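You operate a simulated robot arm through the tools that you are given. There is no shell and no other tool. Be economical: measure what you need, move in short steps, check, and stop when the job is done.

Carry out the task below with a simulated robot arm. There is one attempt and no reset: what you move stays moved.

Task
Open the grey drawer, put the grey corner guard from the top of the wide table in the inside of the grey drawer, then shut the drawer. Take the grey parcel from the work table and leave it on the dark table top. Pull the wooden drawer open. Any order will do.

Only the result counts: the job must be done as asked and must still hold three seconds after the hand-in. Knocking over, shifting, dropping, spilling or breaking anything else fails it.

Robot
A 6-joint arm with a two-finger parallel gripper on a trunk, on a base that drives. Base frame: it is fixed to the floor where the robot stands at the start and does not move with it; the origin is under the middle of the robot, x ahead of it, y to its left, z up. Lengths are in mm, angles in degrees, forces in N, time in s.
With the tool pointing down near the work surface it reaches from about 100 to 620 mm from the robot's upright axis, wherever it stands. Its first joint turns from -166.0 to 166.0 degrees. Places, roughly: corner guard [1750, 3000, 750]; dark table top [-6000, 9400, 900]; grey drawer [600, 0, 800]; grey parcel [-2750, 7000, 1000]; inside of the grey drawer [700, -100, 700]; wooden drawer [-4100, 7600, 700]. Payload 4.1 kg.
The TCP is the grasp point between the finger pads, 23 mm short of the fingertips. In the tool frame z runs along the fingers and y along their closing line. Largest opening 94 mm; finger width 38, thickness 10; the body of the gripper, 54 by 96 mm, starts 39 mm behind the TCP.
Orientation is that of the tool frame in the base frame, as [roll, pitch, yaw] about the fixed x, y, z axes, in that order (R = Rz(yaw) Ry(pitch) Rx(roll)). With the fingers straight down and closing along the base's y, the tool's x points along the base's -x, its y along +y and its z along -z.

Tools
- The arm moves only by the tool apply_moves. Its argument "increments" is a list of rows, each a list of 7 numbers: the turn, a rotation vector about the tool's x, y, z in units of 6 degrees (1.0 is 6 degrees), then the shift along the tool's x, y, z in units of 30 mm (1.0 is 30 mm), then the finger opening in mm, from 0 to 94. In form: [[rx, ry, rz, tx, ty, tz, gripper], ...]. A call has 1 to 20 rows; each row shifts and turns the commanded pose from where the row before left it, along the tool's axes as they then stand. A call with a number of a shift or a turn outside -1 to 1 is refused whole. Rows are played at 5 a second. More than 50 mm and 8.6 degrees between two rows, or a gripper value outside its range, and nothing of the call is played. A pose out of reach is approached as far as the arm can. The call stops where the force on the tool passes 40 N (or 10 N more than at its start, if that is more) or the arm is blocked; 0.2 s more then pass. The fingers move at their own pace (about 45 mm/s each) and stop on an object; they squeeze with about 43 N. The grip force told is the motor's: it shows also when the fingers shut on nothing. Time passes only in rows, and 0.2 s behind the last, so rows that do not move let the fingers close. It gives the time, the measured TCP pose, the force on the tool (base axes), the opening and the grip force at its end, in the units of the frame above (readings bear some noise), with the torque about the TCP (base axes, N m) and any sound that the robot's microphone picked up, and new pictures: "views" is both (left out), scene, wrist or none.
- Cameras (640 x 400 px; columns grow to the right, rows downward): "scene" is now at [20.7, 129.5, 1201.9]; the picture's right is [-0.43, -0.90, 0.00], its down [-0.52, 0.24, -0.82] and it looks along [0.74, -0.35, -0.57] (base axes); focal length 296 px, centre (320, 200). "wrist" rides on the gripper at [86, 16, -75] in the tool frame; the picture's right is [-0.18, 0.98, 0.00], its down [-0.58, -0.11, -0.81] and it looks along [-0.79, -0.15, 0.59] (tool axes); focal length 243 px, centre (320, 200).
- slide_trunk(by): slides the trunk up (or, below 0, down) by that many mm; the arm and the scene camera ride with it, the base frame stays. It gives what a move gives, with no picture.
- base_move(legs): drives the robot by 1 to 6 legs, each [ahead, turn to the left] in mm and degrees, along the robot's own axes; the way and the turn of a leg run together, so that a leg with both is an arc; at most 1500 mm and 180 degrees a leg. The arm and the cameras ride along, it lands a little off, and it stops where it bumps. It gives what a move gives, and a new picture of the scene camera.
- pan_tilt(pan, tilt): turns the head with the scene camera to pan (to the left, within 155 degrees either way) and tilt (down, from -29 to 69), counted from straight ahead of the robot. It gives what a move gives, and a new picture of the scene camera.
- locate(camera, pixels): for up to 12 pixels [column, row] of the newest picture of that camera ("zoom" is the newest enlarged one), the place [x, y, z] in the base frame of the surface seen there, good to about 2 mm. No time passes.
- zoom(camera, box): a new picture of the part [left, top, right, bottom] of that camera's present view, enlarged. No time passes.
- finish_job(): hands the job in; it is judged then, once.

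Keep the steps short. Do not move on a guess: measure, check each grasp and each placing, and mend mistakes. In all there are 110 turns and 260 pictures (those below and enlarged ones count). Leave the gripper open and the arm clear of the work at the hand-in unless told otherwise, and finish with a single line.

The tools are called after "Emit:" as a command line: name --pt "numbers of a row" for each row, then --argument value for the rest, lists and objects as JSON in quotes. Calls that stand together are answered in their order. apply_moves: Moves the arm, as the interface text tells. Its arguments: {"type":"object","properties":{"increments":{"type":"array"},"views":{"type":"string","enum":["both","scene","wrist","none"]}},"required":["increments"]} The other tools are called the same way: slide_trunk (by) slides the trunk up or down; base_move (legs) drives the base; pan_tilt (pan, tilt) turns the head that bears the scene camera; locate (camera, pixels) gives the place of the surface under pixels of a picture; zoom (camera, box) takes an enlarged picture of a part of a camera's view; finish_job () hands the job in.

At the start:

```text
clock: 0.0
tcp_pos: [424.2, -70.8, 946.1]
tcp_rot: [180.0, 0.0, 180.0]
contact_force: [-0.2, 0.0, -0.3]
wrist_torque: [0.0, -0.04, 0.01]
gripper_width: 93.9
grasp_force: 0.1
trunk travel left (down, up): [-150.0, 440.0]
robot x, y, heading: [-1.2, 3.4, -0.1]
head pan, tilt: [-25.2, 34.8]
```

scene: 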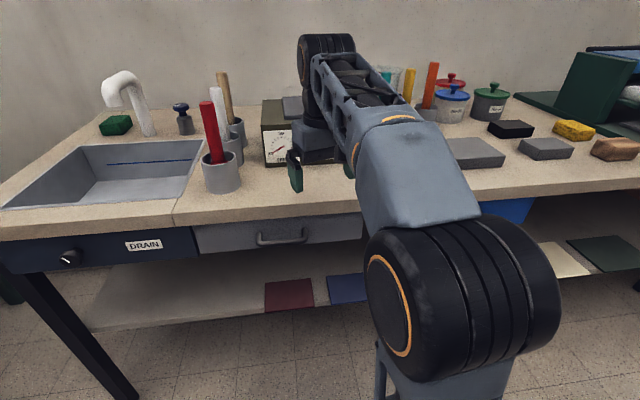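
wrist: 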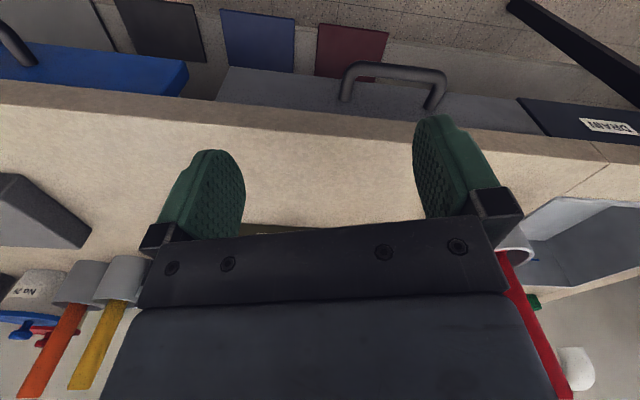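

I see the grey drawer front with its bar handle at about (282,238) in the scene picture. I'll measure it first.

Emit:
locate --camera "scene" --pixels '[[260, 239], [282, 238], [306, 233], [282, 228], [200, 235], [355, 225], [225, 250], [270, 210], [340, 240]]'

Emit:
locate --camera "wrist" --pixels '[[395, 72], [348, 90], [435, 95], [345, 75], [440, 80], [300, 105], [490, 100]]'

Emit:
zoom --camera "scene" --box '[180, 190, 380, 315]'

```text
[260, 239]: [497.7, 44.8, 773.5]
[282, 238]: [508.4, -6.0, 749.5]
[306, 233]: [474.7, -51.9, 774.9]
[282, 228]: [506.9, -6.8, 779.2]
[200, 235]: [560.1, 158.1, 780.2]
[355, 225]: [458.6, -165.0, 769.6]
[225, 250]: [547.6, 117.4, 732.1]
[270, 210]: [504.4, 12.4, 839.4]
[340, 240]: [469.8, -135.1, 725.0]
```

```text
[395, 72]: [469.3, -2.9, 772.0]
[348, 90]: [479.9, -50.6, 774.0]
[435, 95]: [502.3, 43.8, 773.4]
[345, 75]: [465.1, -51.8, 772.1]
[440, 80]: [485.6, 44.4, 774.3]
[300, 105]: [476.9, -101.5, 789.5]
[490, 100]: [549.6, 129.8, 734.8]
```

```text
3.20 times, centred on (280, 252) of scene
```

zoom: 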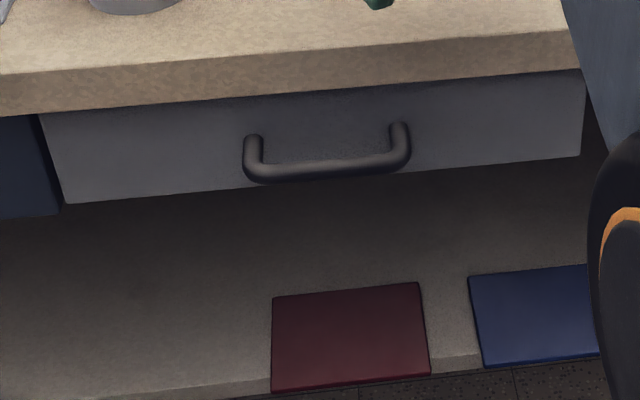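

The drawer front runs at about 17° to my y axis. Its bar handle is centred near (475,-4,772) and stands about 34 mm off the front. I'll back off and come round so I face the drawer squarely on its centre line.

Emit:
base_move --legs '[[-300, 0], [0, 40], [267, 0], [0, -57.3]]'

```text
clock: 8.0
tcp_pos: [277.7, -24.6, 947.6]
tcp_rot: [-179.9, -0.1, 162.4]
contact_force: [-0.8, -0.8, -0.1]
wrist_torque: [-0.01, -0.02, 0.02]
gripper_width: 94.0
grasp_force: 0.0
trunk travel left (down, up): [-150.0, 440.0]
robot x, y, heading: [-106.2, 169.3, -17.9]
head pan, tilt: [-25.2, 34.8]
```

scene: 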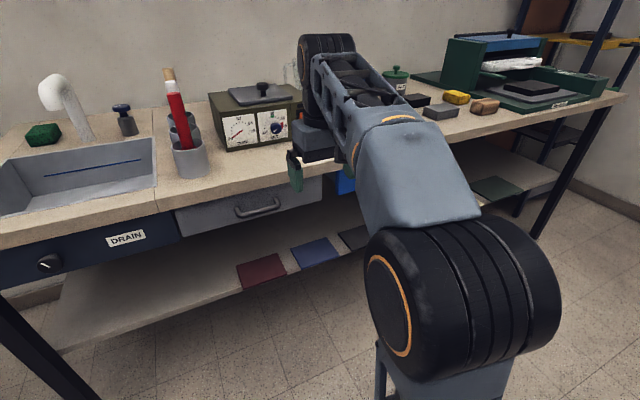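

Now I'll measure the drawer front and handle again from here, on an enlarged picture.

Emit:
zoom --camera "scene" --box '[160, 155, 352, 275]'

Emit:
locate --camera "scene" --pixels '[[185, 225], [220, 225], [300, 202], [235, 213], [258, 214], [280, 207], [190, 190], [300, 168]]'

```text
3.33 times, centred on (256, 215) of scene
```

zoom: 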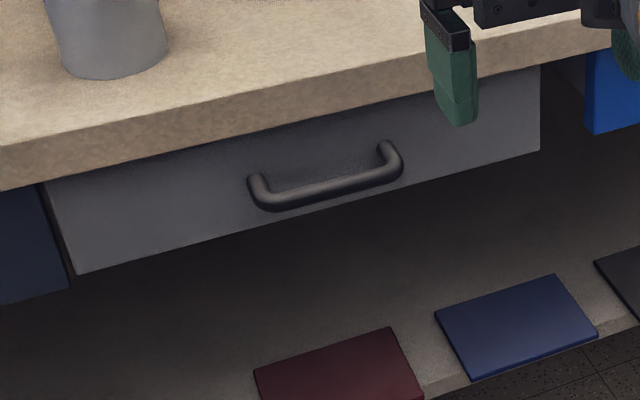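

```text
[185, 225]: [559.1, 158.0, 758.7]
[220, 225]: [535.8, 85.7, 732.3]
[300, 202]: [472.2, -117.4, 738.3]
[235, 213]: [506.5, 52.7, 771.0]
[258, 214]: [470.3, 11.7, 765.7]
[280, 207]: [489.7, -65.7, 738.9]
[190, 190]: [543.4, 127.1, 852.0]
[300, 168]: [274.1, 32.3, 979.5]
```

Emit:
locate --camera "zoom" --pixels '[[255, 185], [270, 203], [300, 195], [330, 189], [360, 182], [390, 173], [385, 148], [75, 200], [520, 120], [330, 182], [330, 195], [100, 155]]'

```text
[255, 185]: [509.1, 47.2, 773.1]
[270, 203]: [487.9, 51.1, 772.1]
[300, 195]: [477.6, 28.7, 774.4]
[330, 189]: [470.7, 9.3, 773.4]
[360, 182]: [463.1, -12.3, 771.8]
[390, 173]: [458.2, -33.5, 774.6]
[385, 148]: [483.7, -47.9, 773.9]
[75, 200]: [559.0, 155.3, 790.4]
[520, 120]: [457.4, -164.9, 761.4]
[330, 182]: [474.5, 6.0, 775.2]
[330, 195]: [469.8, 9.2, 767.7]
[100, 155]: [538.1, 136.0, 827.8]
```

The bar's centre is about (474,0,771) and the inward direction is (0.953,-0.302,0). I'll tilt the gripper to horizontal while staying well clear of the bench.

Emit:
apply_moves --pt "0 -1 0 0 0 0 60" --pt "0 -1 0 0 0 0 60" --pt "0 -1 0 0 0 0 60" --pt "0 -1 0 0 0 0 60" --pt "0 -1 0 0 0 0 60" --pt "0 -1 0 0 0 0 60" --pt "0 -1 0 0 0 0 60" --pt "0 -1 0 0 0 0 60" --pt "0 -1 0 0 0 0 60" --pt "0 -1 0 0 0 0 60" --pt "0 -1 0 0 0 0 60" --pt "0 -1 0 0 0 0 60" --pt "0 -1 0 0 0 0 60" --pt "0 -1 0 0 0 0 60" --pt "0 -1 0 0 0 0 60" --views "scene"

Emit:
apply_moves --pt "0 0 -1 0 0 0 60" --pt "0 0 -1 0 0 0 60" --pt "0 0 -1 0 0 0 60" --pt "0 0 -1 0 0 0 60" --pt "0 0 -1 0 0 0 60" --pt "0 0 -1 0 0 0 60" --pt "0 0 -1 0 0 0 60" --pt "0 0 -1 0 0 0 60" --pt "0 0 -1 0 0 0 60" --pt "0 0 -1 0 0 0 60" --pt "0 0 -1 0 0 0 60" --pt "0 0 -1 0 0 0 60" --pt "0 0 -1 0 0 0 60" --pt "0 0 -1 0 0 0 60" --pt "0 0 -1 0 0 0 60" --views "both"

```text
clock: 11.2
tcp_pos: [285.4, -30.3, 934.5]
tcp_rot: [160.5, 88.1, 142.8]
contact_force: [0.1, -0.5, 0.7]
wrist_torque: [0.02, 0.01, 0.01]
gripper_width: 60.3
grasp_force: 0.0
trunk travel left (down, up): [-150.0, 440.0]
robot x, y, heading: [-103.9, 170.8, -17.5]
head pan, tilt: [-25.2, 34.8]
```

scene: 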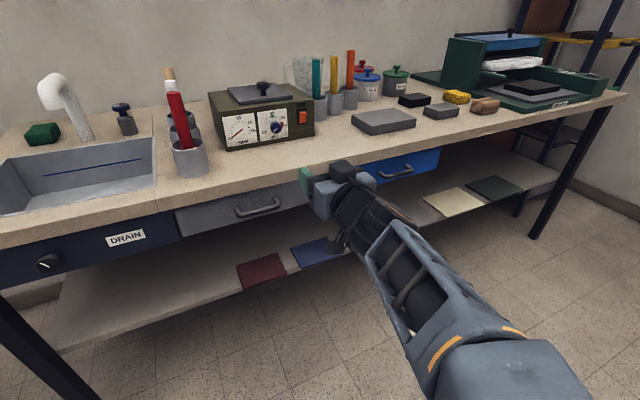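

```text
clock: 13.9
tcp_pos: [264.8, -52.4, 946.1]
tcp_rot: [-98.4, 19.0, -110.0]
contact_force: [0.8, 0.2, -0.5]
wrist_torque: [0.0, 0.0, 0.01]
gripper_width: 60.0
grasp_force: 0.0
out of reach, approached as far as the arm can: row 8, 9, 10, 11, 12, 13
trunk travel left (down, up): [-150.0, 440.0]
robot x, y, heading: [-108.4, 168.9, -17.8]
head pan, tilt: [-25.2, 34.8]
stopped in row 13: the arm was blocked; the commanded pose is now the measured one
```

scene: 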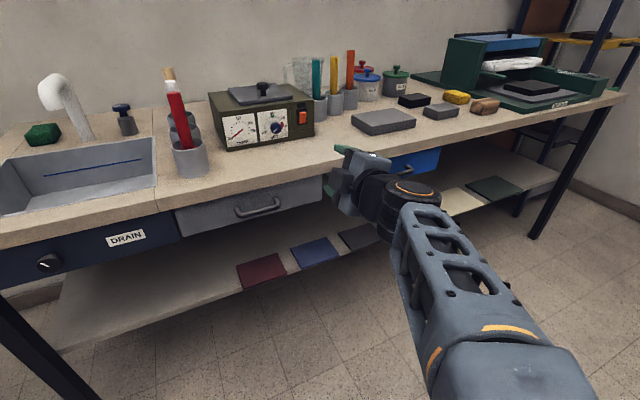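
wrist: 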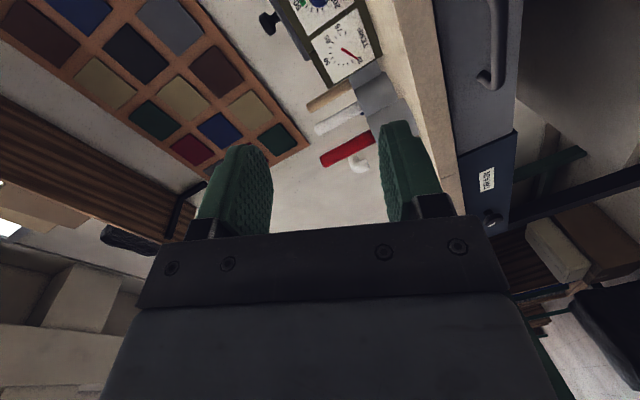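

The roll stopped about 20° short of level at a wrist limit. The fingers already point inward, so I'll move down to the pre-grasp place, where the arm has more room, and then finish the roll.

Emit:
apply_moves --pt "0 0 0 -0.252 0.898 0.513 60" --pt "0 0 0 -0.252 0.898 0.513 60" --pt "0 0 0 -0.252 0.898 0.513 60" --pt "0 0 0 -0.252 0.898 0.513 60" --pt "0 0 0 -0.252 0.898 0.513 60" --pt "0 0 0 -0.252 0.898 0.513 60" --pt "0 0 0 -0.252 0.898 0.513 60" --views "none"

Emit:
apply_moves --pt "0 0 -1 0 0 0 60" --pt "0 0 -1 0 0 0 60" --pt "0 0 -1 0 0 0 60" --pt "0 0 0 0 0 0 60" --views "both"

```text
clock: 15.0
tcp_pos: [264.6, -62.7, 914.2]
tcp_rot: [-103.4, 19.9, -120.5]
contact_force: [-0.2, 0.8, -0.7]
wrist_torque: [0.03, 0.01, 0.03]
gripper_width: 60.0
grasp_force: 0.2
out of reach, approached as far as the arm can: row 1, 2, 3, 4, 5
trunk travel left (down, up): [-150.0, 440.0]
robot x, y, heading: [-104.8, 175.4, -17.4]
head pan, tilt: [-25.2, 34.8]
stopped in row 5: the arm was blocked; the commanded pose is now the measured one
```

```text
clock: 16.0
tcp_pos: [264.1, -62.1, 916.5]
tcp_rot: [-105.6, 3.1, -116.9]
contact_force: [-0.2, -0.4, 0.6]
wrist_torque: [-0.02, 0.01, -0.02]
gripper_width: 60.0
grasp_force: 0.1
out of reach, approached as far as the arm can: row 1, 2, 3
trunk travel left (down, up): [-150.0, 440.0]
robot x, y, heading: [-107.2, 166.0, -17.6]
head pan, tilt: [-25.2, 34.8]
```

scene: 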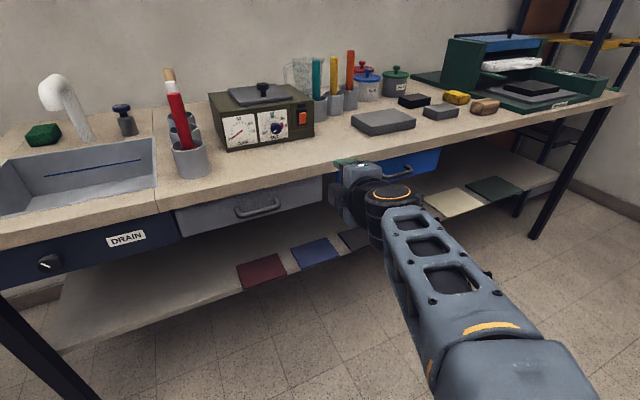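
wrist: 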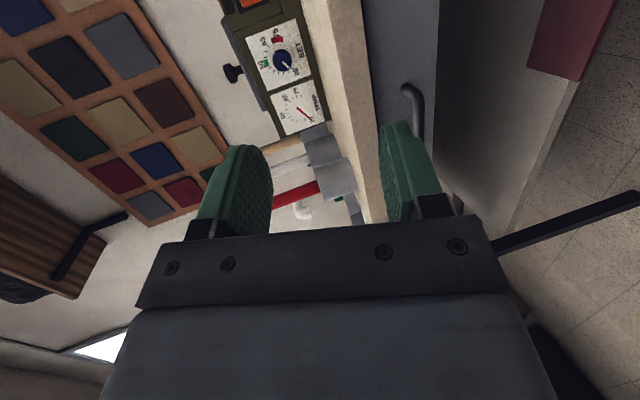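

The wrist appears to be near a singular pose, with the forearm in line with the hand. I'll swing the fingers down about the tool's x axis, then tilt up again from that cleaner configuration.

Emit:
apply_moves --pt "-1 0 0 0 0 0 60" --pt "-1 0 0 0 0 0 60" --pt "-1 0 0 0 0 0 60" --pt "-1 0 0 0 0 0 60" --pt "-1 0 0 0 0 0 60" --pt "-1 0 0 0 0 0 60" --pt "-1 0 0 0 0 0 60" --pt "-1 0 0 0 0 0 60" --pt "-1 0 0 0 0 0 60" --pt "-1 0 0 0 0 0 60" --pt "-1 0 0 0 0 0 60" --pt "-1 0 0 0 0 0 60" --views "scene"

```text
clock: 18.6
tcp_pos: [257.5, -53.9, 936.3]
tcp_rot: [-174.4, 2.3, -116.2]
contact_force: [-0.2, 0.0, -0.1]
wrist_torque: [0.01, -0.01, -0.05]
gripper_width: 59.9
grasp_force: 0.1
trunk travel left (down, up): [-150.0, 440.0]
robot x, y, heading: [-104.1, 171.2, -17.5]
head pan, tilt: [-25.2, 34.8]
```

scene: 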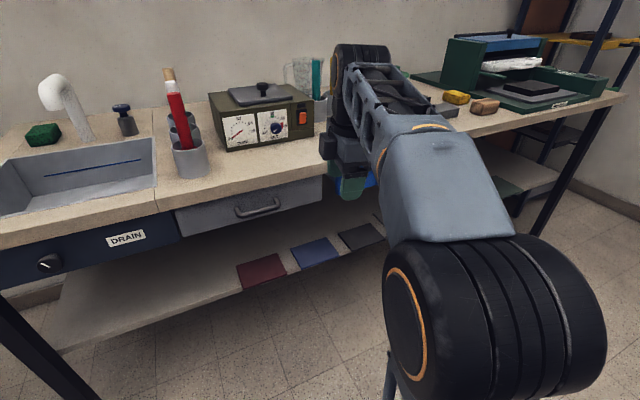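

Clean again. Next I'll fix the yaw so the tool's x runs along the bar, and move down to about 110 mm in front of the handle.

Emit:
apply_moves --pt "0 0 -0.72 0 0 0 50" --pt "-0.4 0 -0.72 0 0 0 50" --pt "-0.5 0 0 -0.648 -0.447 0.917 50" --pt "0 0 0 -0.648 -0.447 0.917 50" --pt "0 0 0 -0.648 -0.447 0.917 50" --pt "0 0 0 -0.648 -0.447 0.917 50" --pt "0 0 0 -0.648 -0.447 0.917 50" --pt "0 0 0 -0.648 -0.447 0.917 50" --pt "0 0 0 0 0 0 50" --views "none"

Emit:
apply_moves --pt "1 0 0 0 0 0 50" --pt "1 0 0 0 0 0 50" --pt "1 0 0 0 0 0 50" --pt "1 0 0 0 0 0 50" --pt "1 0 0 0 0 0 50" --pt "1 0 0 0 0 0 50" --pt "1 0 0 0 0 0 50" --pt "1 0 0 0 0 0 50" --pt "1 0 0 0 0 0 50" --pt "1 0 0 0 0 0 50" --pt "1 0 0 0 0 0 50" --pt "0 0 0 0 0 0 50" --views "both"

```text
clock: 20.6
tcp_pos: [374.6, 37.1, 774.2]
tcp_rot: [-179.4, 1.6, -107.5]
contact_force: [-0.2, 0.0, -0.5]
wrist_torque: [0.02, -0.01, -0.01]
gripper_width: 49.8
grasp_force: 0.1
trunk travel left (down, up): [-150.0, 440.0]
robot x, y, heading: [-104.9, 172.5, -17.8]
head pan, tilt: [-25.2, 34.8]
```

```text
clock: 23.2
tcp_pos: [374.7, 39.9, 775.5]
tcp_rot: [-116.2, 2.4, -106.2]
contact_force: [0.9, 0.9, 0.2]
wrist_torque: [0.03, -0.04, 0.02]
gripper_width: 50.0
grasp_force: 0.1
out of reach, approached as far as the arm can: row 10
trunk travel left (down, up): [-150.0, 440.0]
robot x, y, heading: [-105.2, 170.8, -17.6]
head pan, tilt: [-25.2, 34.8]
```

scene: 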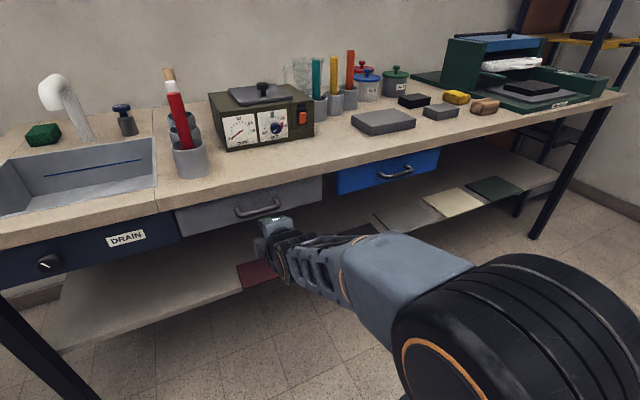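
wrist: 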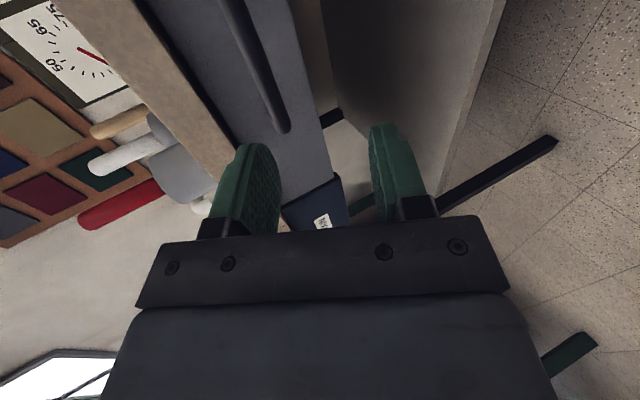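

The fingers now point inward, 26° below level, with the closing line across the bar. I'll advance level to the bar (about 99 mm in and 8 mm right) with the opening at 44 mm.

Emit:
apply_moves --pt "0 0 0 0.067 -0.36 0.744 44" --pt "0 0 0 0.067 -0.36 0.744 44" --pt "0 0 0 0.067 -0.36 0.744 44" --pt "0 0 0 0.067 -0.36 0.744 44" --pt "0 0 0 0 0 0 44" --views "both"

```text
clock: 24.4
tcp_pos: [468.9, 2.5, 775.0]
tcp_rot: [-116.3, 2.6, -106.3]
contact_force: [0.9, 0.8, 0.3]
wrist_torque: [0.0, 0.01, -0.01]
gripper_width: 44.2
grasp_force: 0.1
trunk travel left (down, up): [-150.0, 440.0]
robot x, y, heading: [-111.7, 172.6, -17.5]
head pan, tilt: [-25.2, 34.8]
```

scene: 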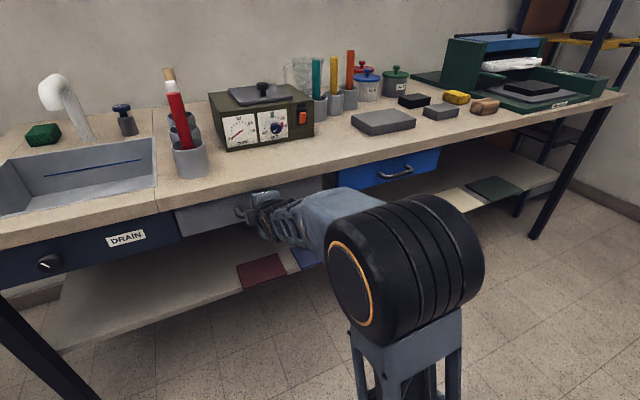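
wrist: 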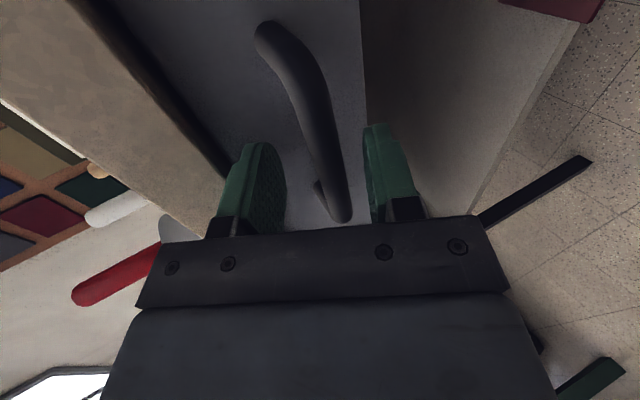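

The bar at about (325,170) in the wrist picture lies between the pads. I'll close on it.

Emit:
apply_moves --pt "0 0 0 0 0 0 25" --pt "0 0 0 0 0 0 10" --pt "0 0 0 0 0 0 5" --pt "0 0 0 0 0 0 5" --views "wrist"

```text
clock: 25.4
tcp_pos: [466.8, 3.0, 770.7]
tcp_rot: [-116.9, 2.2, -106.2]
contact_force: [-20.3, 6.3, -24.1]
wrist_torque: [-1.38, 0.68, 0.88]
gripper_width: 14.6
grasp_force: 45.7
trunk travel left (down, up): [-150.0, 440.0]
robot x, y, heading: [-104.8, 170.5, -17.7]
head pan, tilt: [-25.2, 34.8]
```

wrist: 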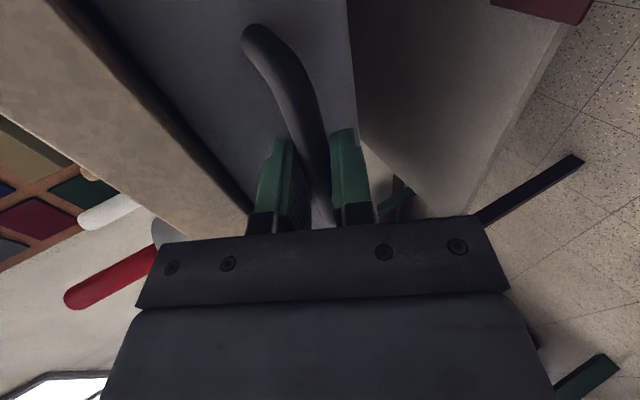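

The bar is held at an opening of 14.6 mm. I'll relax the small vertical offset and start pulling outward.

Emit:
apply_moves --pt "0 0 0 0 0.12 0.06 5" --pt "0 0 0 0 0.15 -0.3 5" --pt "0 0 0 0 0.22 -0.45 5" --pt "0 0 0 0 0.22 -0.45 5" --pt "0 0 0 0 0.22 -0.45 5" --views "none"

```text
clock: 26.6
tcp_pos: [417.7, 17.6, 770.5]
tcp_rot: [-116.6, 2.5, -106.4]
contact_force: [-8.6, -22.7, -20.1]
wrist_torque: [-1.78, 0.7, 0.25]
gripper_width: 14.6
grasp_force: 45.1
trunk travel left (down, up): [-150.0, 440.0]
robot x, y, heading: [-106.4, 166.1, -17.8]
head pan, tilt: [-25.2, 34.8]
```

Emit:
apply_moves --pt "0 0 0 0.05 0.27 -0.4 5" --pt "0 0 0 0.05 0.25 -0.45 5" --pt "0 0 0 0 0.22 -0.45 5" --pt "0 0 0 0 0.22 -0.45 5" --pt "0 0 0 0 0.22 -0.45 5" --pt "0 0 0 0 0.22 -0.45 5" --views "both"

```text
clock: 28.0
tcp_pos: [328.1, 45.2, 771.1]
tcp_rot: [-116.0, 2.3, -106.1]
contact_force: [9.6, 33.1, 8.2]
wrist_torque: [-1.46, 0.35, 0.89]
gripper_width: 14.4
grasp_force: 45.3
trunk travel left (down, up): [-150.0, 440.0]
robot x, y, heading: [-104.5, 174.3, -17.0]
head pan, tilt: [-25.2, 34.8]
```

scene: 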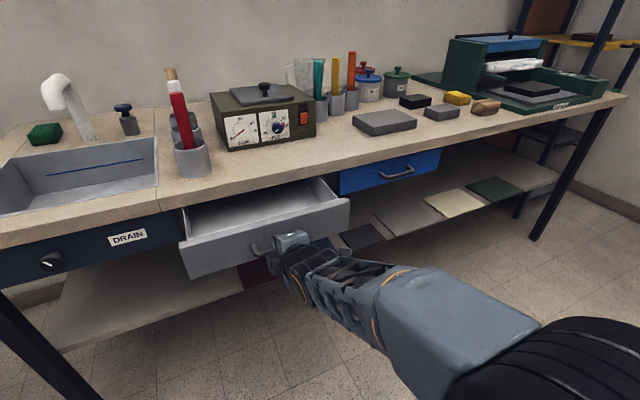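
wrist: 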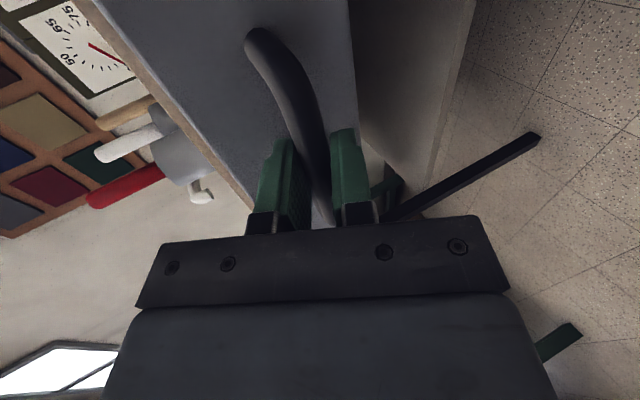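

The drawer is open about 145 mm. I'll keep pulling and ease the hand slightly to the left to relieve the side force.

Emit:
apply_moves --pt "0 0 0 -0.12 0.1 -0.2 5" --pt "0 0 0 -0.02 0.22 -0.45 5" --pt "0 0 0 -0.02 0.22 -0.45 5" --pt "0 0 0 -0.02 0.22 -0.45 5" --pt "0 0 0 -0.02 0.22 -0.45 5" --pt "0 0 0 0 0.22 -0.45 5" --views "scene"

```text
clock: 28.9
tcp_pos: [309.3, 51.3, 770.5]
tcp_rot: [-119.0, 2.1, -106.4]
contact_force: [-4.9, -8.2, -17.3]
wrist_torque: [-1.35, 0.63, 1.39]
gripper_width: 14.3
grasp_force: 45.2
out of reach, approached as far as the arm can: row 2, 3, 4
trunk travel left (down, up): [-150.0, 440.0]
robot x, y, heading: [-108.4, 171.3, -17.8]
head pan, tilt: [-25.2, 34.8]
stopped in row 4: the force on the tool passed its limit (the readings are from after the stop); the commanded pose is now the measured one
```

scene: 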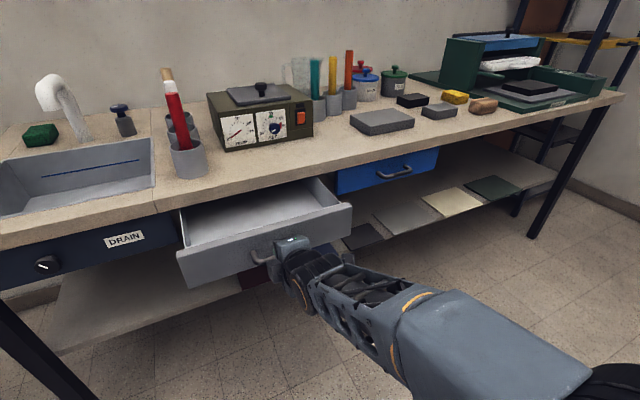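

The arm can't fold any further here. The base faces along the pull direction, so I'll back the base up by 60 mm while holding the bar.

Emit:
base_move --legs '[[-60, 0]]'

```text
clock: 29.9
tcp_pos: [249.5, 70.4, 770.8]
tcp_rot: [-118.4, 2.5, -106.8]
contact_force: [-3.7, -13.5, -26.2]
wrist_torque: [-1.74, 0.71, 0.28]
gripper_width: 14.7
grasp_force: 44.7
trunk travel left (down, up): [-150.0, 440.0]
robot x, y, heading: [-163.2, 188.0, -17.8]
head pan, tilt: [-25.2, 34.8]
```

scene: 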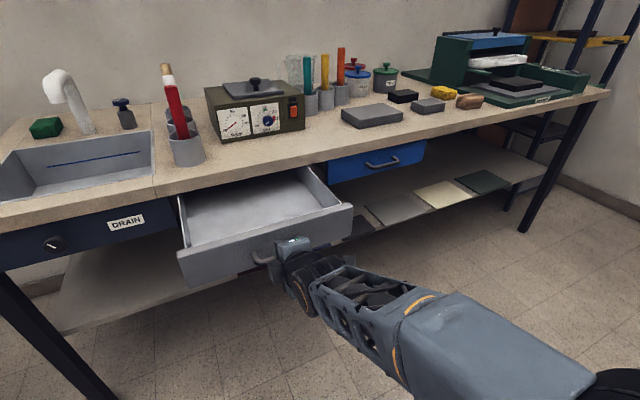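

Emit:
base_move --legs '[[-40, 0]]'

Emit:
apply_moves --pt "0 0 0 0 0 0 20" --pt "0 0 0 0 0 0 40" --pt "0 0 0 0 0 0 50" --pt "0 0 0 0 0 0 50" --views "wrist"

```text
clock: 30.7
tcp_pos: [212.1, 81.9, 770.4]
tcp_rot: [-118.4, 2.5, -106.7]
contact_force: [-0.5, -5.9, -8.1]
wrist_torque: [-1.51, 0.54, 0.82]
gripper_width: 14.8
grasp_force: 44.8
trunk travel left (down, up): [-150.0, 440.0]
robot x, y, heading: [-201.4, 200.2, -17.9]
head pan, tilt: [-25.2, 34.8]
```

scene: 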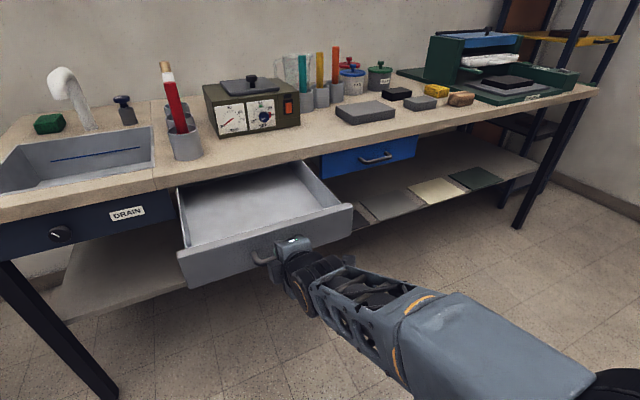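

```text
clock: 31.7
tcp_pos: [210.6, 81.5, 770.4]
tcp_rot: [-118.4, 2.4, -106.7]
contact_force: [-1.2, 0.5, 0.1]
wrist_torque: [0.01, 0.01, -0.02]
gripper_width: 50.3
grasp_force: 0.1
trunk travel left (down, up): [-150.0, 440.0]
robot x, y, heading: [-201.7, 196.5, -17.8]
head pan, tilt: [-25.2, 34.8]
```

wrist: 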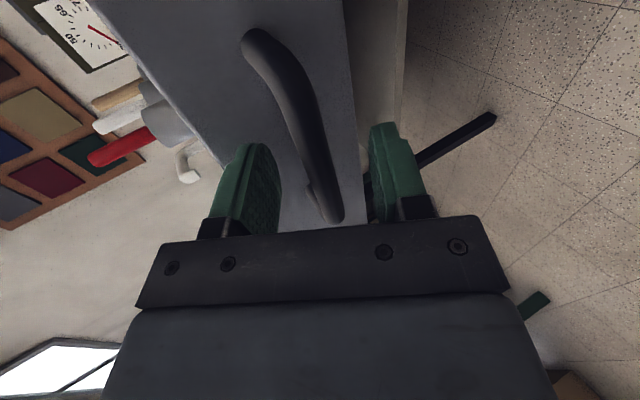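

I've released the bar and the drawer is open about 270 mm. I'll back straight away from the handle, then look around for the wide table.

Emit:
base_move --legs '[[-400, 0]]'

Emit:
apply_moves --pt "-1 0 0 0 0 0 60" --pt "-1 0 0 0 0 0 60" --pt "-1 0 0 0 0 0 60" --pt "-1 0 0 0 0 0 60" --pt "-1 0 0 0 0 0 60" --pt "-1 0 0 0 0 -0.9 60" --pt "-1 0 0 0 0 -0.9 60" --pt "-1 0 0 0 0 -0.9 60" --pt "-1 0 0 0 0 -0.9 60" --pt "-1 0 0 0 0 -0.9 60" --pt "-0.3 0 0 0 0 -0.9 60" --pt "0 0 0 0 0 -0.9 60" --views "none"

Emit:
pan_tilt --pan 85 --tilt 15

```text
clock: 33.6
tcp_pos: [-14.7, 160.0, 772.1]
tcp_rot: [-118.6, 2.5, -106.3]
contact_force: [1.3, 0.5, -0.3]
wrist_torque: [0.0, 0.0, -0.01]
gripper_width: 50.1
grasp_force: 0.0
trunk travel left (down, up): [-150.0, 440.0]
robot x, y, heading: [-431.1, 272.1, -17.4]
head pan, tilt: [-25.2, 34.8]
stopped in leg 1: the robot was blocked; the commanded pose is now the measured one
```

scene: 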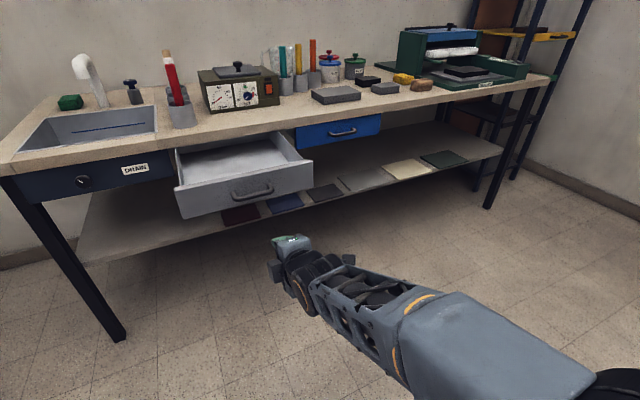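

```text
clock: 36.2
tcp_pos: [-58.7, 167.0, 951.0]
tcp_rot: [179.6, 2.5, -106.3]
contact_force: [0.3, -0.1, -0.9]
wrist_torque: [-0.01, -0.06, -0.01]
gripper_width: 60.2
grasp_force: 0.1
trunk travel left (down, up): [-150.0, 440.0]
robot x, y, heading: [-427.0, 276.3, -17.5]
head pan, tilt: [-25.2, 34.8]
```

```text
clock: 38.1
tcp_pos: [-60.0, 165.8, 950.8]
tcp_rot: [179.7, 2.5, -106.4]
contact_force: [-0.4, -0.2, -1.3]
wrist_torque: [0.01, -0.02, 0.0]
gripper_width: 60.1
grasp_force: 0.0
trunk travel left (down, up): [-150.0, 440.0]
robot x, y, heading: [-426.5, 276.4, -17.4]
head pan, tilt: [85.0, 15.0]
```

scene: 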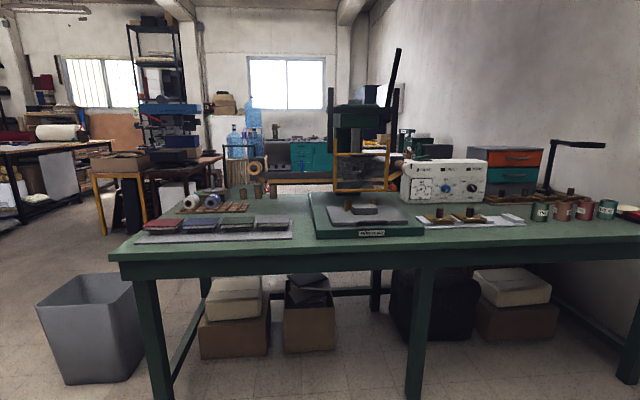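

I was blocked after 240 mm, so something stands behind me. I'll measure what I see here (a green table to the left), then look behind.

Emit:
locate --camera "scene" --pixels '[[120, 250], [630, 245], [360, 210], [160, 390], [420, 390], [90, 290], [100, 160], [470, 220], [220, 225]]'

Emit:
pan_tilt --pan 150 --tilt 35

Emit:
pan_tilt --pan -150 --tilt 35

```text
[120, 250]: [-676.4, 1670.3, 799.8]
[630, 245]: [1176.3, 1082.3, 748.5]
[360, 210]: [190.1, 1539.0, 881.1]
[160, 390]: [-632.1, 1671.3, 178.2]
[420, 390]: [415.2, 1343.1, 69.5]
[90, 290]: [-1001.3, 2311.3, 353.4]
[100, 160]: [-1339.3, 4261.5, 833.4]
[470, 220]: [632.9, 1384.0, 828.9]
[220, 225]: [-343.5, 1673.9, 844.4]
```

```text
clock: 39.4
tcp_pos: [-59.4, 166.2, 950.9]
tcp_rot: [179.6, 2.5, -106.2]
contact_force: [-0.3, 0.0, 0.4]
wrist_torque: [-0.01, 0.01, -0.01]
gripper_width: 60.0
grasp_force: 0.0
trunk travel left (down, up): [-150.0, 440.0]
robot x, y, heading: [-429.5, 276.4, -17.4]
head pan, tilt: [150.0, 35.0]
```

scene: 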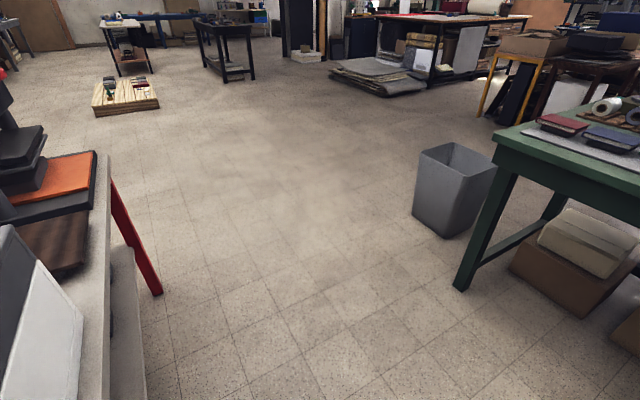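

```text
clock: 43.5
tcp_pos: [-60.2, 166.1, 950.6]
tcp_rot: [179.8, 2.5, -106.3]
contact_force: [-0.3, -0.1, -0.7]
wrist_torque: [0.01, 0.01, -0.01]
gripper_width: 60.3
grasp_force: 0.0
trunk travel left (down, up): [-150.0, 440.0]
robot x, y, heading: [-429.8, 279.2, -17.5]
head pan, tilt: [-150.0, 35.0]
```

scene: 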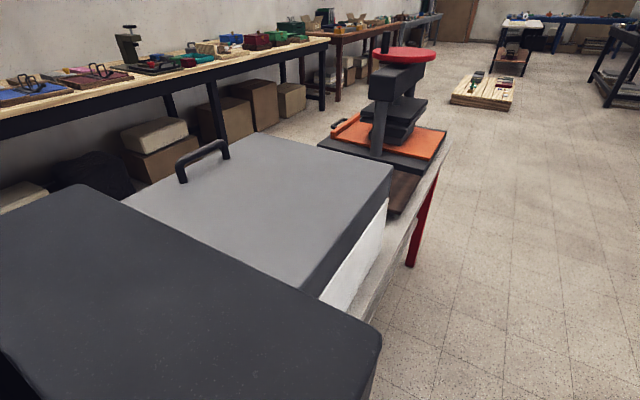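

A table with red legs stands directly behind me, and I only touched its edge. I'll turn the head back left to map the free floor.

Emit:
locate --camera "scene" --pixels '[[410, 265], [400, 250], [450, 130], [340, 320], [500, 105]]'

Emit:
pan_tilt --pan 135 --tilt 25

```text
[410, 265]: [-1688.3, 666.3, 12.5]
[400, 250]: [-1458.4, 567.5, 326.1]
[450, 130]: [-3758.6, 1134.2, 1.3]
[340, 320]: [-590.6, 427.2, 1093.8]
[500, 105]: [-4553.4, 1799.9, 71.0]
```

```text
clock: 47.4
tcp_pos: [-58.7, 166.7, 950.6]
tcp_rot: [179.7, 2.5, -106.3]
contact_force: [-0.1, 0.2, 0.0]
wrist_torque: [-0.01, 0.0, -0.02]
gripper_width: 60.2
grasp_force: 0.2
trunk travel left (down, up): [-150.0, 440.0]
robot x, y, heading: [-427.8, 275.3, -17.4]
head pan, tilt: [135.0, 25.0]
```

scene: 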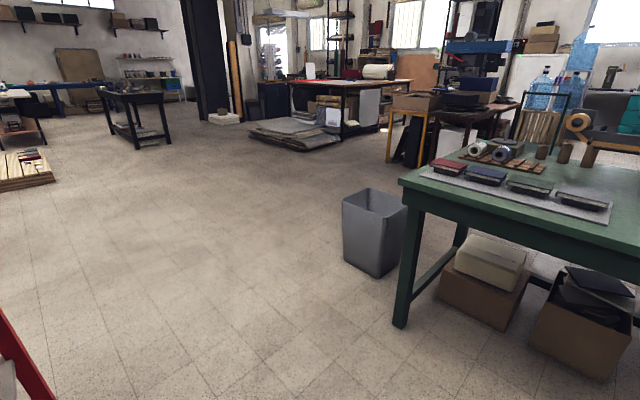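

Emit:
locate --camera "scene" --pixels '[[372, 275], [345, 260], [400, 325], [406, 190], [460, 145], [390, 160], [345, 80], [440, 110], [300, 145], [540, 115], [20, 185], [275, 85]]'

```text
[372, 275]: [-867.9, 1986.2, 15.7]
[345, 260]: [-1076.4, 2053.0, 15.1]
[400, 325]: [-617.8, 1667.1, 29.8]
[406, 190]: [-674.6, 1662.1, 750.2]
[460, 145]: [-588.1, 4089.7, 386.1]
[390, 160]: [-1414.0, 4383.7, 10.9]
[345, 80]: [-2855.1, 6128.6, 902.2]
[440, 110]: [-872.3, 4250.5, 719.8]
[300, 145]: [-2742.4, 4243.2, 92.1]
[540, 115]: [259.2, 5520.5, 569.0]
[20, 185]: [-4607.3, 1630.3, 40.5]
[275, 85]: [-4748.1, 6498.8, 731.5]
```

The route to the guard is clear: back out past the red table's corner, pass left of the grey bin near (-1000,2100), then go along the aisle behind the green table. First stretch now.

Emit:
base_move --legs '[[190, 0], [0, 112.5], [383, 0], [0, 38.5], [930, 0], [930, 0]]'

Emit:
pan_tilt --pan -100 --tilt 20

```text
clock: 66.7
tcp_pos: [-1872.2, 2236.6, 950.4]
tcp_rot: [179.6, 2.5, 44.5]
contact_force: [0.3, -0.2, -0.6]
wrist_torque: [-0.01, 0.02, -0.01]
gripper_width: 59.9
grasp_force: 0.0
trunk travel left (down, up): [-150.0, 440.0]
robot x, y, heading: [-1601.2, 1962.0, 133.4]
head pan, tilt: [135.0, 25.0]
```

scene: 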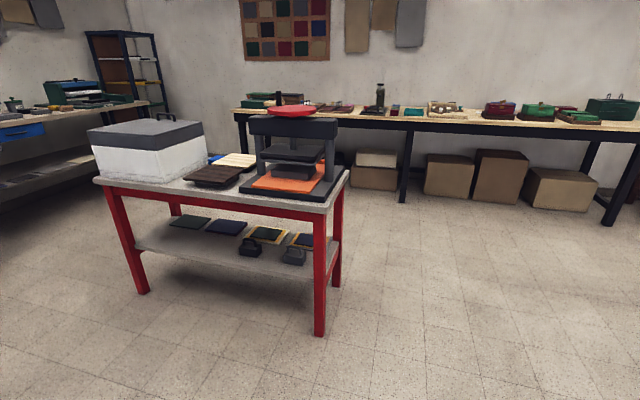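

```text
clock: 70.0
tcp_pos: [-1871.6, 2236.9, 951.7]
tcp_rot: [179.6, 2.5, 44.5]
contact_force: [-0.5, 0.1, 0.5]
wrist_torque: [0.03, -0.03, -0.01]
gripper_width: 60.1
grasp_force: 0.2
trunk travel left (down, up): [-150.0, 440.0]
robot x, y, heading: [-1606.8, 1960.6, 133.3]
head pan, tilt: [-100.0, 20.0]
```

scene: 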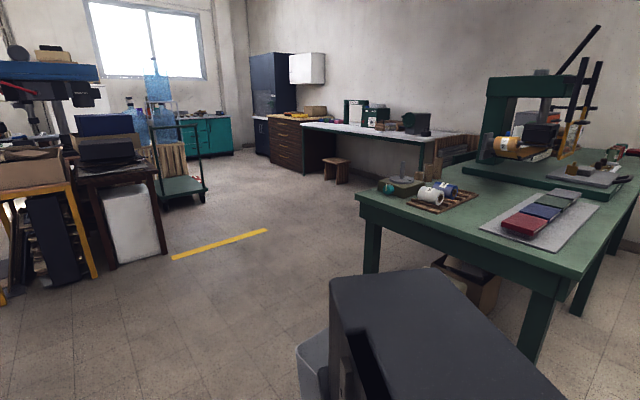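

The aisle is open. The white-topped desk at about (400,135) should be the wide table, so I'll measure it and the aisle's sides.

Emit:
zoom --camera "scene" --box '[260, 80, 500, 230]'

Emit:
locate --camera "scene" --pixels '[[305, 125], [415, 140], [362, 200], [480, 163], [335, 180], [205, 195], [165, 255], [440, 150], [365, 265], [310, 160], [395, 185]]'

```text
2.67 times, centred on (380, 155) of scene
```

zoom: 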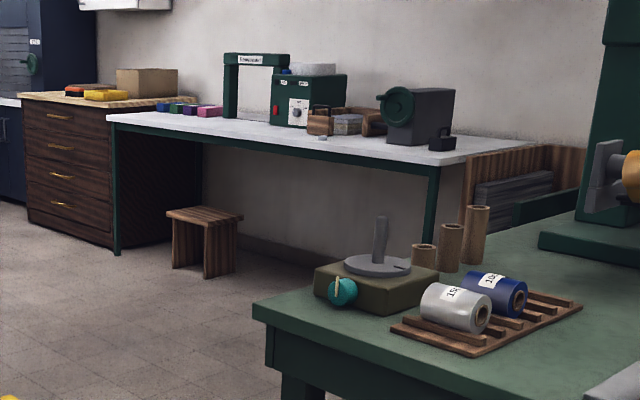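

```text
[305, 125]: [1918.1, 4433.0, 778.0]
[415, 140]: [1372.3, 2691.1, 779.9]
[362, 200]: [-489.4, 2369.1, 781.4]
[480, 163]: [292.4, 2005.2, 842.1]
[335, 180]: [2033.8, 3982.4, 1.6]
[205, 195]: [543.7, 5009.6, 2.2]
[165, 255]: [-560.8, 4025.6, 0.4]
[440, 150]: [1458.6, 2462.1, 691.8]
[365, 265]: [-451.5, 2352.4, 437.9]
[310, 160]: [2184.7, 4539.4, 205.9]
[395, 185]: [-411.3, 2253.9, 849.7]
```

The desk's front edge runs at about az 72°, and the guard should lie around 270 mm in from it. I'll drive round the bin and stop about 750 mm short of the guard, facing the desk.

Emit:
base_move --legs '[[0, -40.4], [940, 0], [0, -86], [1350, 0], [1350, 0], [0, -24.4]]'

Emit:
pan_tilt --pan 0 --tilt 30

```text
clock: 94.2
tcp_pos: [1345.3, 3341.3, 950.5]
tcp_rot: [179.6, 2.5, -100.0]
contact_force: [-1.2, 0.4, -0.6]
wrist_torque: [-0.01, -0.02, 0.0]
gripper_width: 60.0
grasp_force: 0.0
trunk travel left (down, up): [-150.0, 440.0]
robot x, y, heading: [963.7, 3411.0, -11.3]
head pan, tilt: [-100.0, 20.0]
```

scene: 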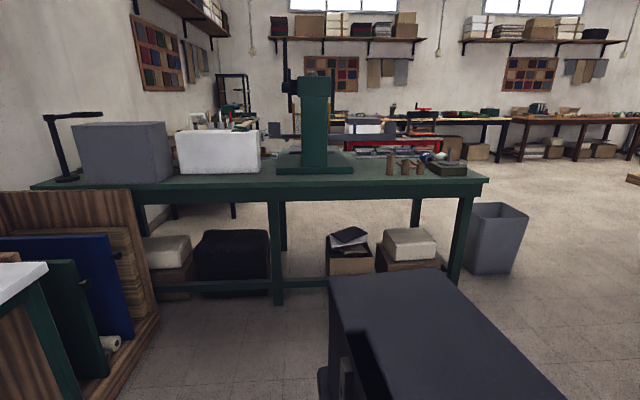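

```text
clock: 95.9
tcp_pos: [1345.7, 3341.0, 949.4]
tcp_rot: [179.8, 2.6, -100.1]
contact_force: [0.1, 0.2, 0.0]
wrist_torque: [0.0, 0.02, -0.03]
gripper_width: 60.0
grasp_force: 0.0
trunk travel left (down, up): [-150.0, 440.0]
robot x, y, heading: [969.5, 3407.5, -11.2]
head pan, tilt: [0.0, 30.0]
```

scene: 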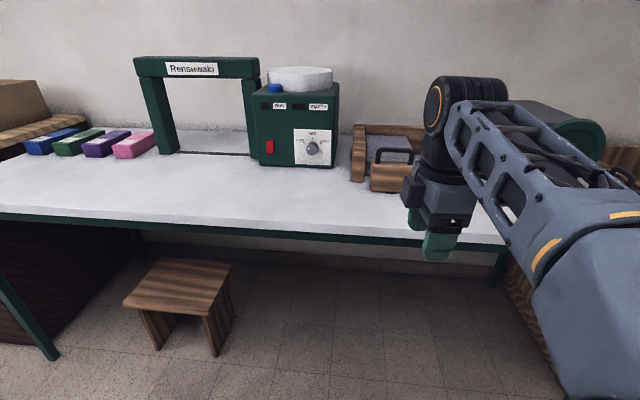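

The guard should be near column 400, beside my hand. I'll enlarge that part.

Emit:
zoom --camera "scene" --box '[320, 100, 480, 200]'

Emit:
locate --camera "scene" --pixels '[[392, 154], [362, 140], [400, 180], [250, 220], [490, 235], [100, 195], [440, 215]]'

Emit:
apply_moves --pt "0 0 0 0 0 0 60" --views "wrist"

```text
4.00 times, centred on (400, 150) of scene
```

zoom: 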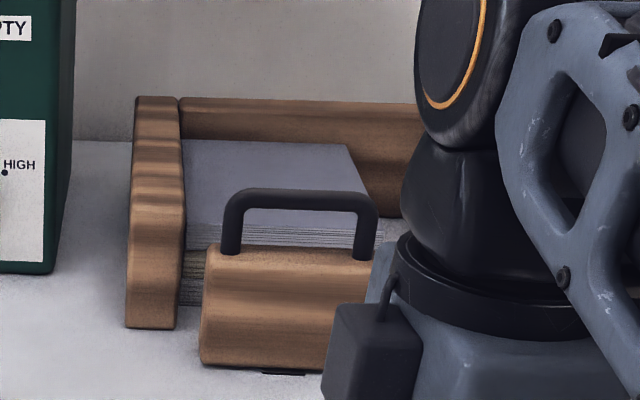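

```text
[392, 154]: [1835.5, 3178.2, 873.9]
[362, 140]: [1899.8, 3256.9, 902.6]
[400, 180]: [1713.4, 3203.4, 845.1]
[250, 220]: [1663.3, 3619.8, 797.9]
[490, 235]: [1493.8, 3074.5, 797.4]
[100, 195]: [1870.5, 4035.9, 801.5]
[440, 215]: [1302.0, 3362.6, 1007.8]
```

```text
clock: 96.3
tcp_pos: [1345.7, 3342.3, 950.3]
tcp_rot: [179.7, 2.5, -100.1]
contact_force: [-0.3, -0.3, 0.1]
wrist_torque: [0.04, -0.01, 0.03]
gripper_width: 60.0
grasp_force: 0.1
trunk travel left (down, up): [-150.0, 440.0]
robot x, y, heading: [965.9, 3407.2, -11.1]
head pan, tilt: [0.0, 30.0]
```

wrist: 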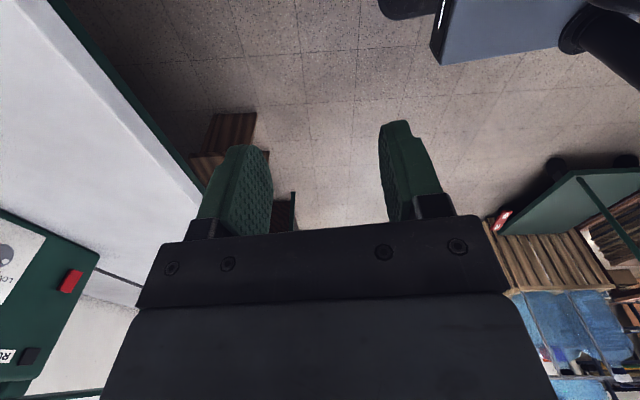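

The arm hides the guard. I'll turn the base left by 40° so the arm swings out of the line of sight, then look to the right.

Emit:
base_move --legs '[[0, 40]]'

Emit:
pan_tilt --pan -62 --tilt 32

```text
clock: 98.6
tcp_pos: [1301.0, 3601.1, 951.0]
tcp_rot: [179.7, 2.5, -60.2]
contact_force: [0.2, -0.2, 0.1]
wrist_torque: [-0.01, -0.02, 0.0]
gripper_width: 59.8
grasp_force: 0.0
trunk travel left (down, up): [-150.0, 440.0]
robot x, y, heading: [965.8, 3410.6, 28.7]
head pan, tilt: [0.0, 30.0]
```

scene: 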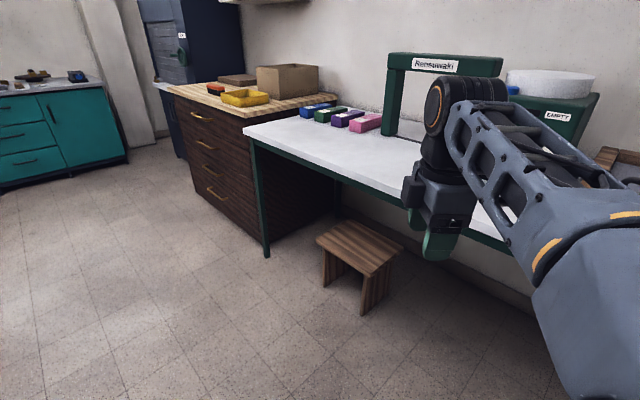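

```text
clock: 99.9
tcp_pos: [1301.6, 3598.9, 951.3]
tcp_rot: [179.8, 2.5, -60.3]
contact_force: [0.3, 0.2, -0.5]
wrist_torque: [-0.01, -0.04, -0.01]
gripper_width: 59.9
grasp_force: 0.1
trunk travel left (down, up): [-150.0, 440.0]
robot x, y, heading: [969.5, 3409.7, 28.4]
head pan, tilt: [-62.0, 32.0]
```

scene: 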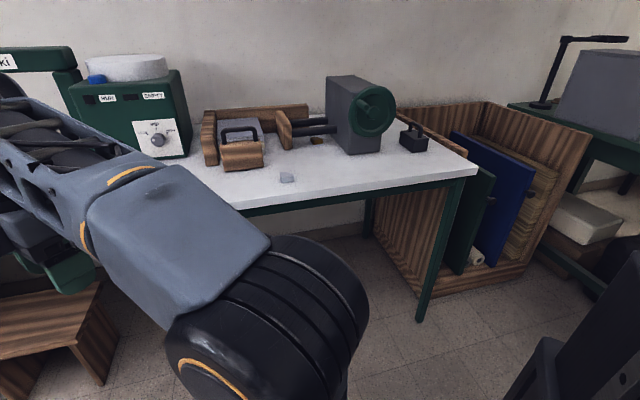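

The small grey piece at about (287,178) on the white desk looks like the corner guard. I'll enlarge it and measure.

Emit:
zoom --camera "scene" --box '[255, 125, 351, 185]'

Emit:
locate --camera "zoom" --pixels '[[165, 345], [200, 345], [195, 325], [260, 350], [260, 325], [215, 370], [160, 330], [265, 375], [300, 380], [130, 360], [420, 110]]'

```text
6.67 times, centred on (303, 155) of scene
```

zoom: 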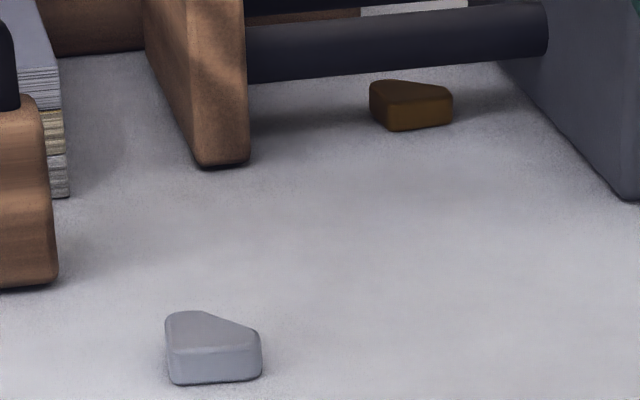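

```text
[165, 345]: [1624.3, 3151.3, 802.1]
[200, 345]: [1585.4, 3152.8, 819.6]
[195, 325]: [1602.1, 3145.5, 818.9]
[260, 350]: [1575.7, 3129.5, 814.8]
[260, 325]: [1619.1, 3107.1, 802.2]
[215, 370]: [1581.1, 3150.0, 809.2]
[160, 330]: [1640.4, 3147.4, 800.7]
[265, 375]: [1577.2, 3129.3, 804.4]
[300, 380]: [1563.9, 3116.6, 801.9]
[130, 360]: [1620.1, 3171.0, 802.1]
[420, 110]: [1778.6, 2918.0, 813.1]
```

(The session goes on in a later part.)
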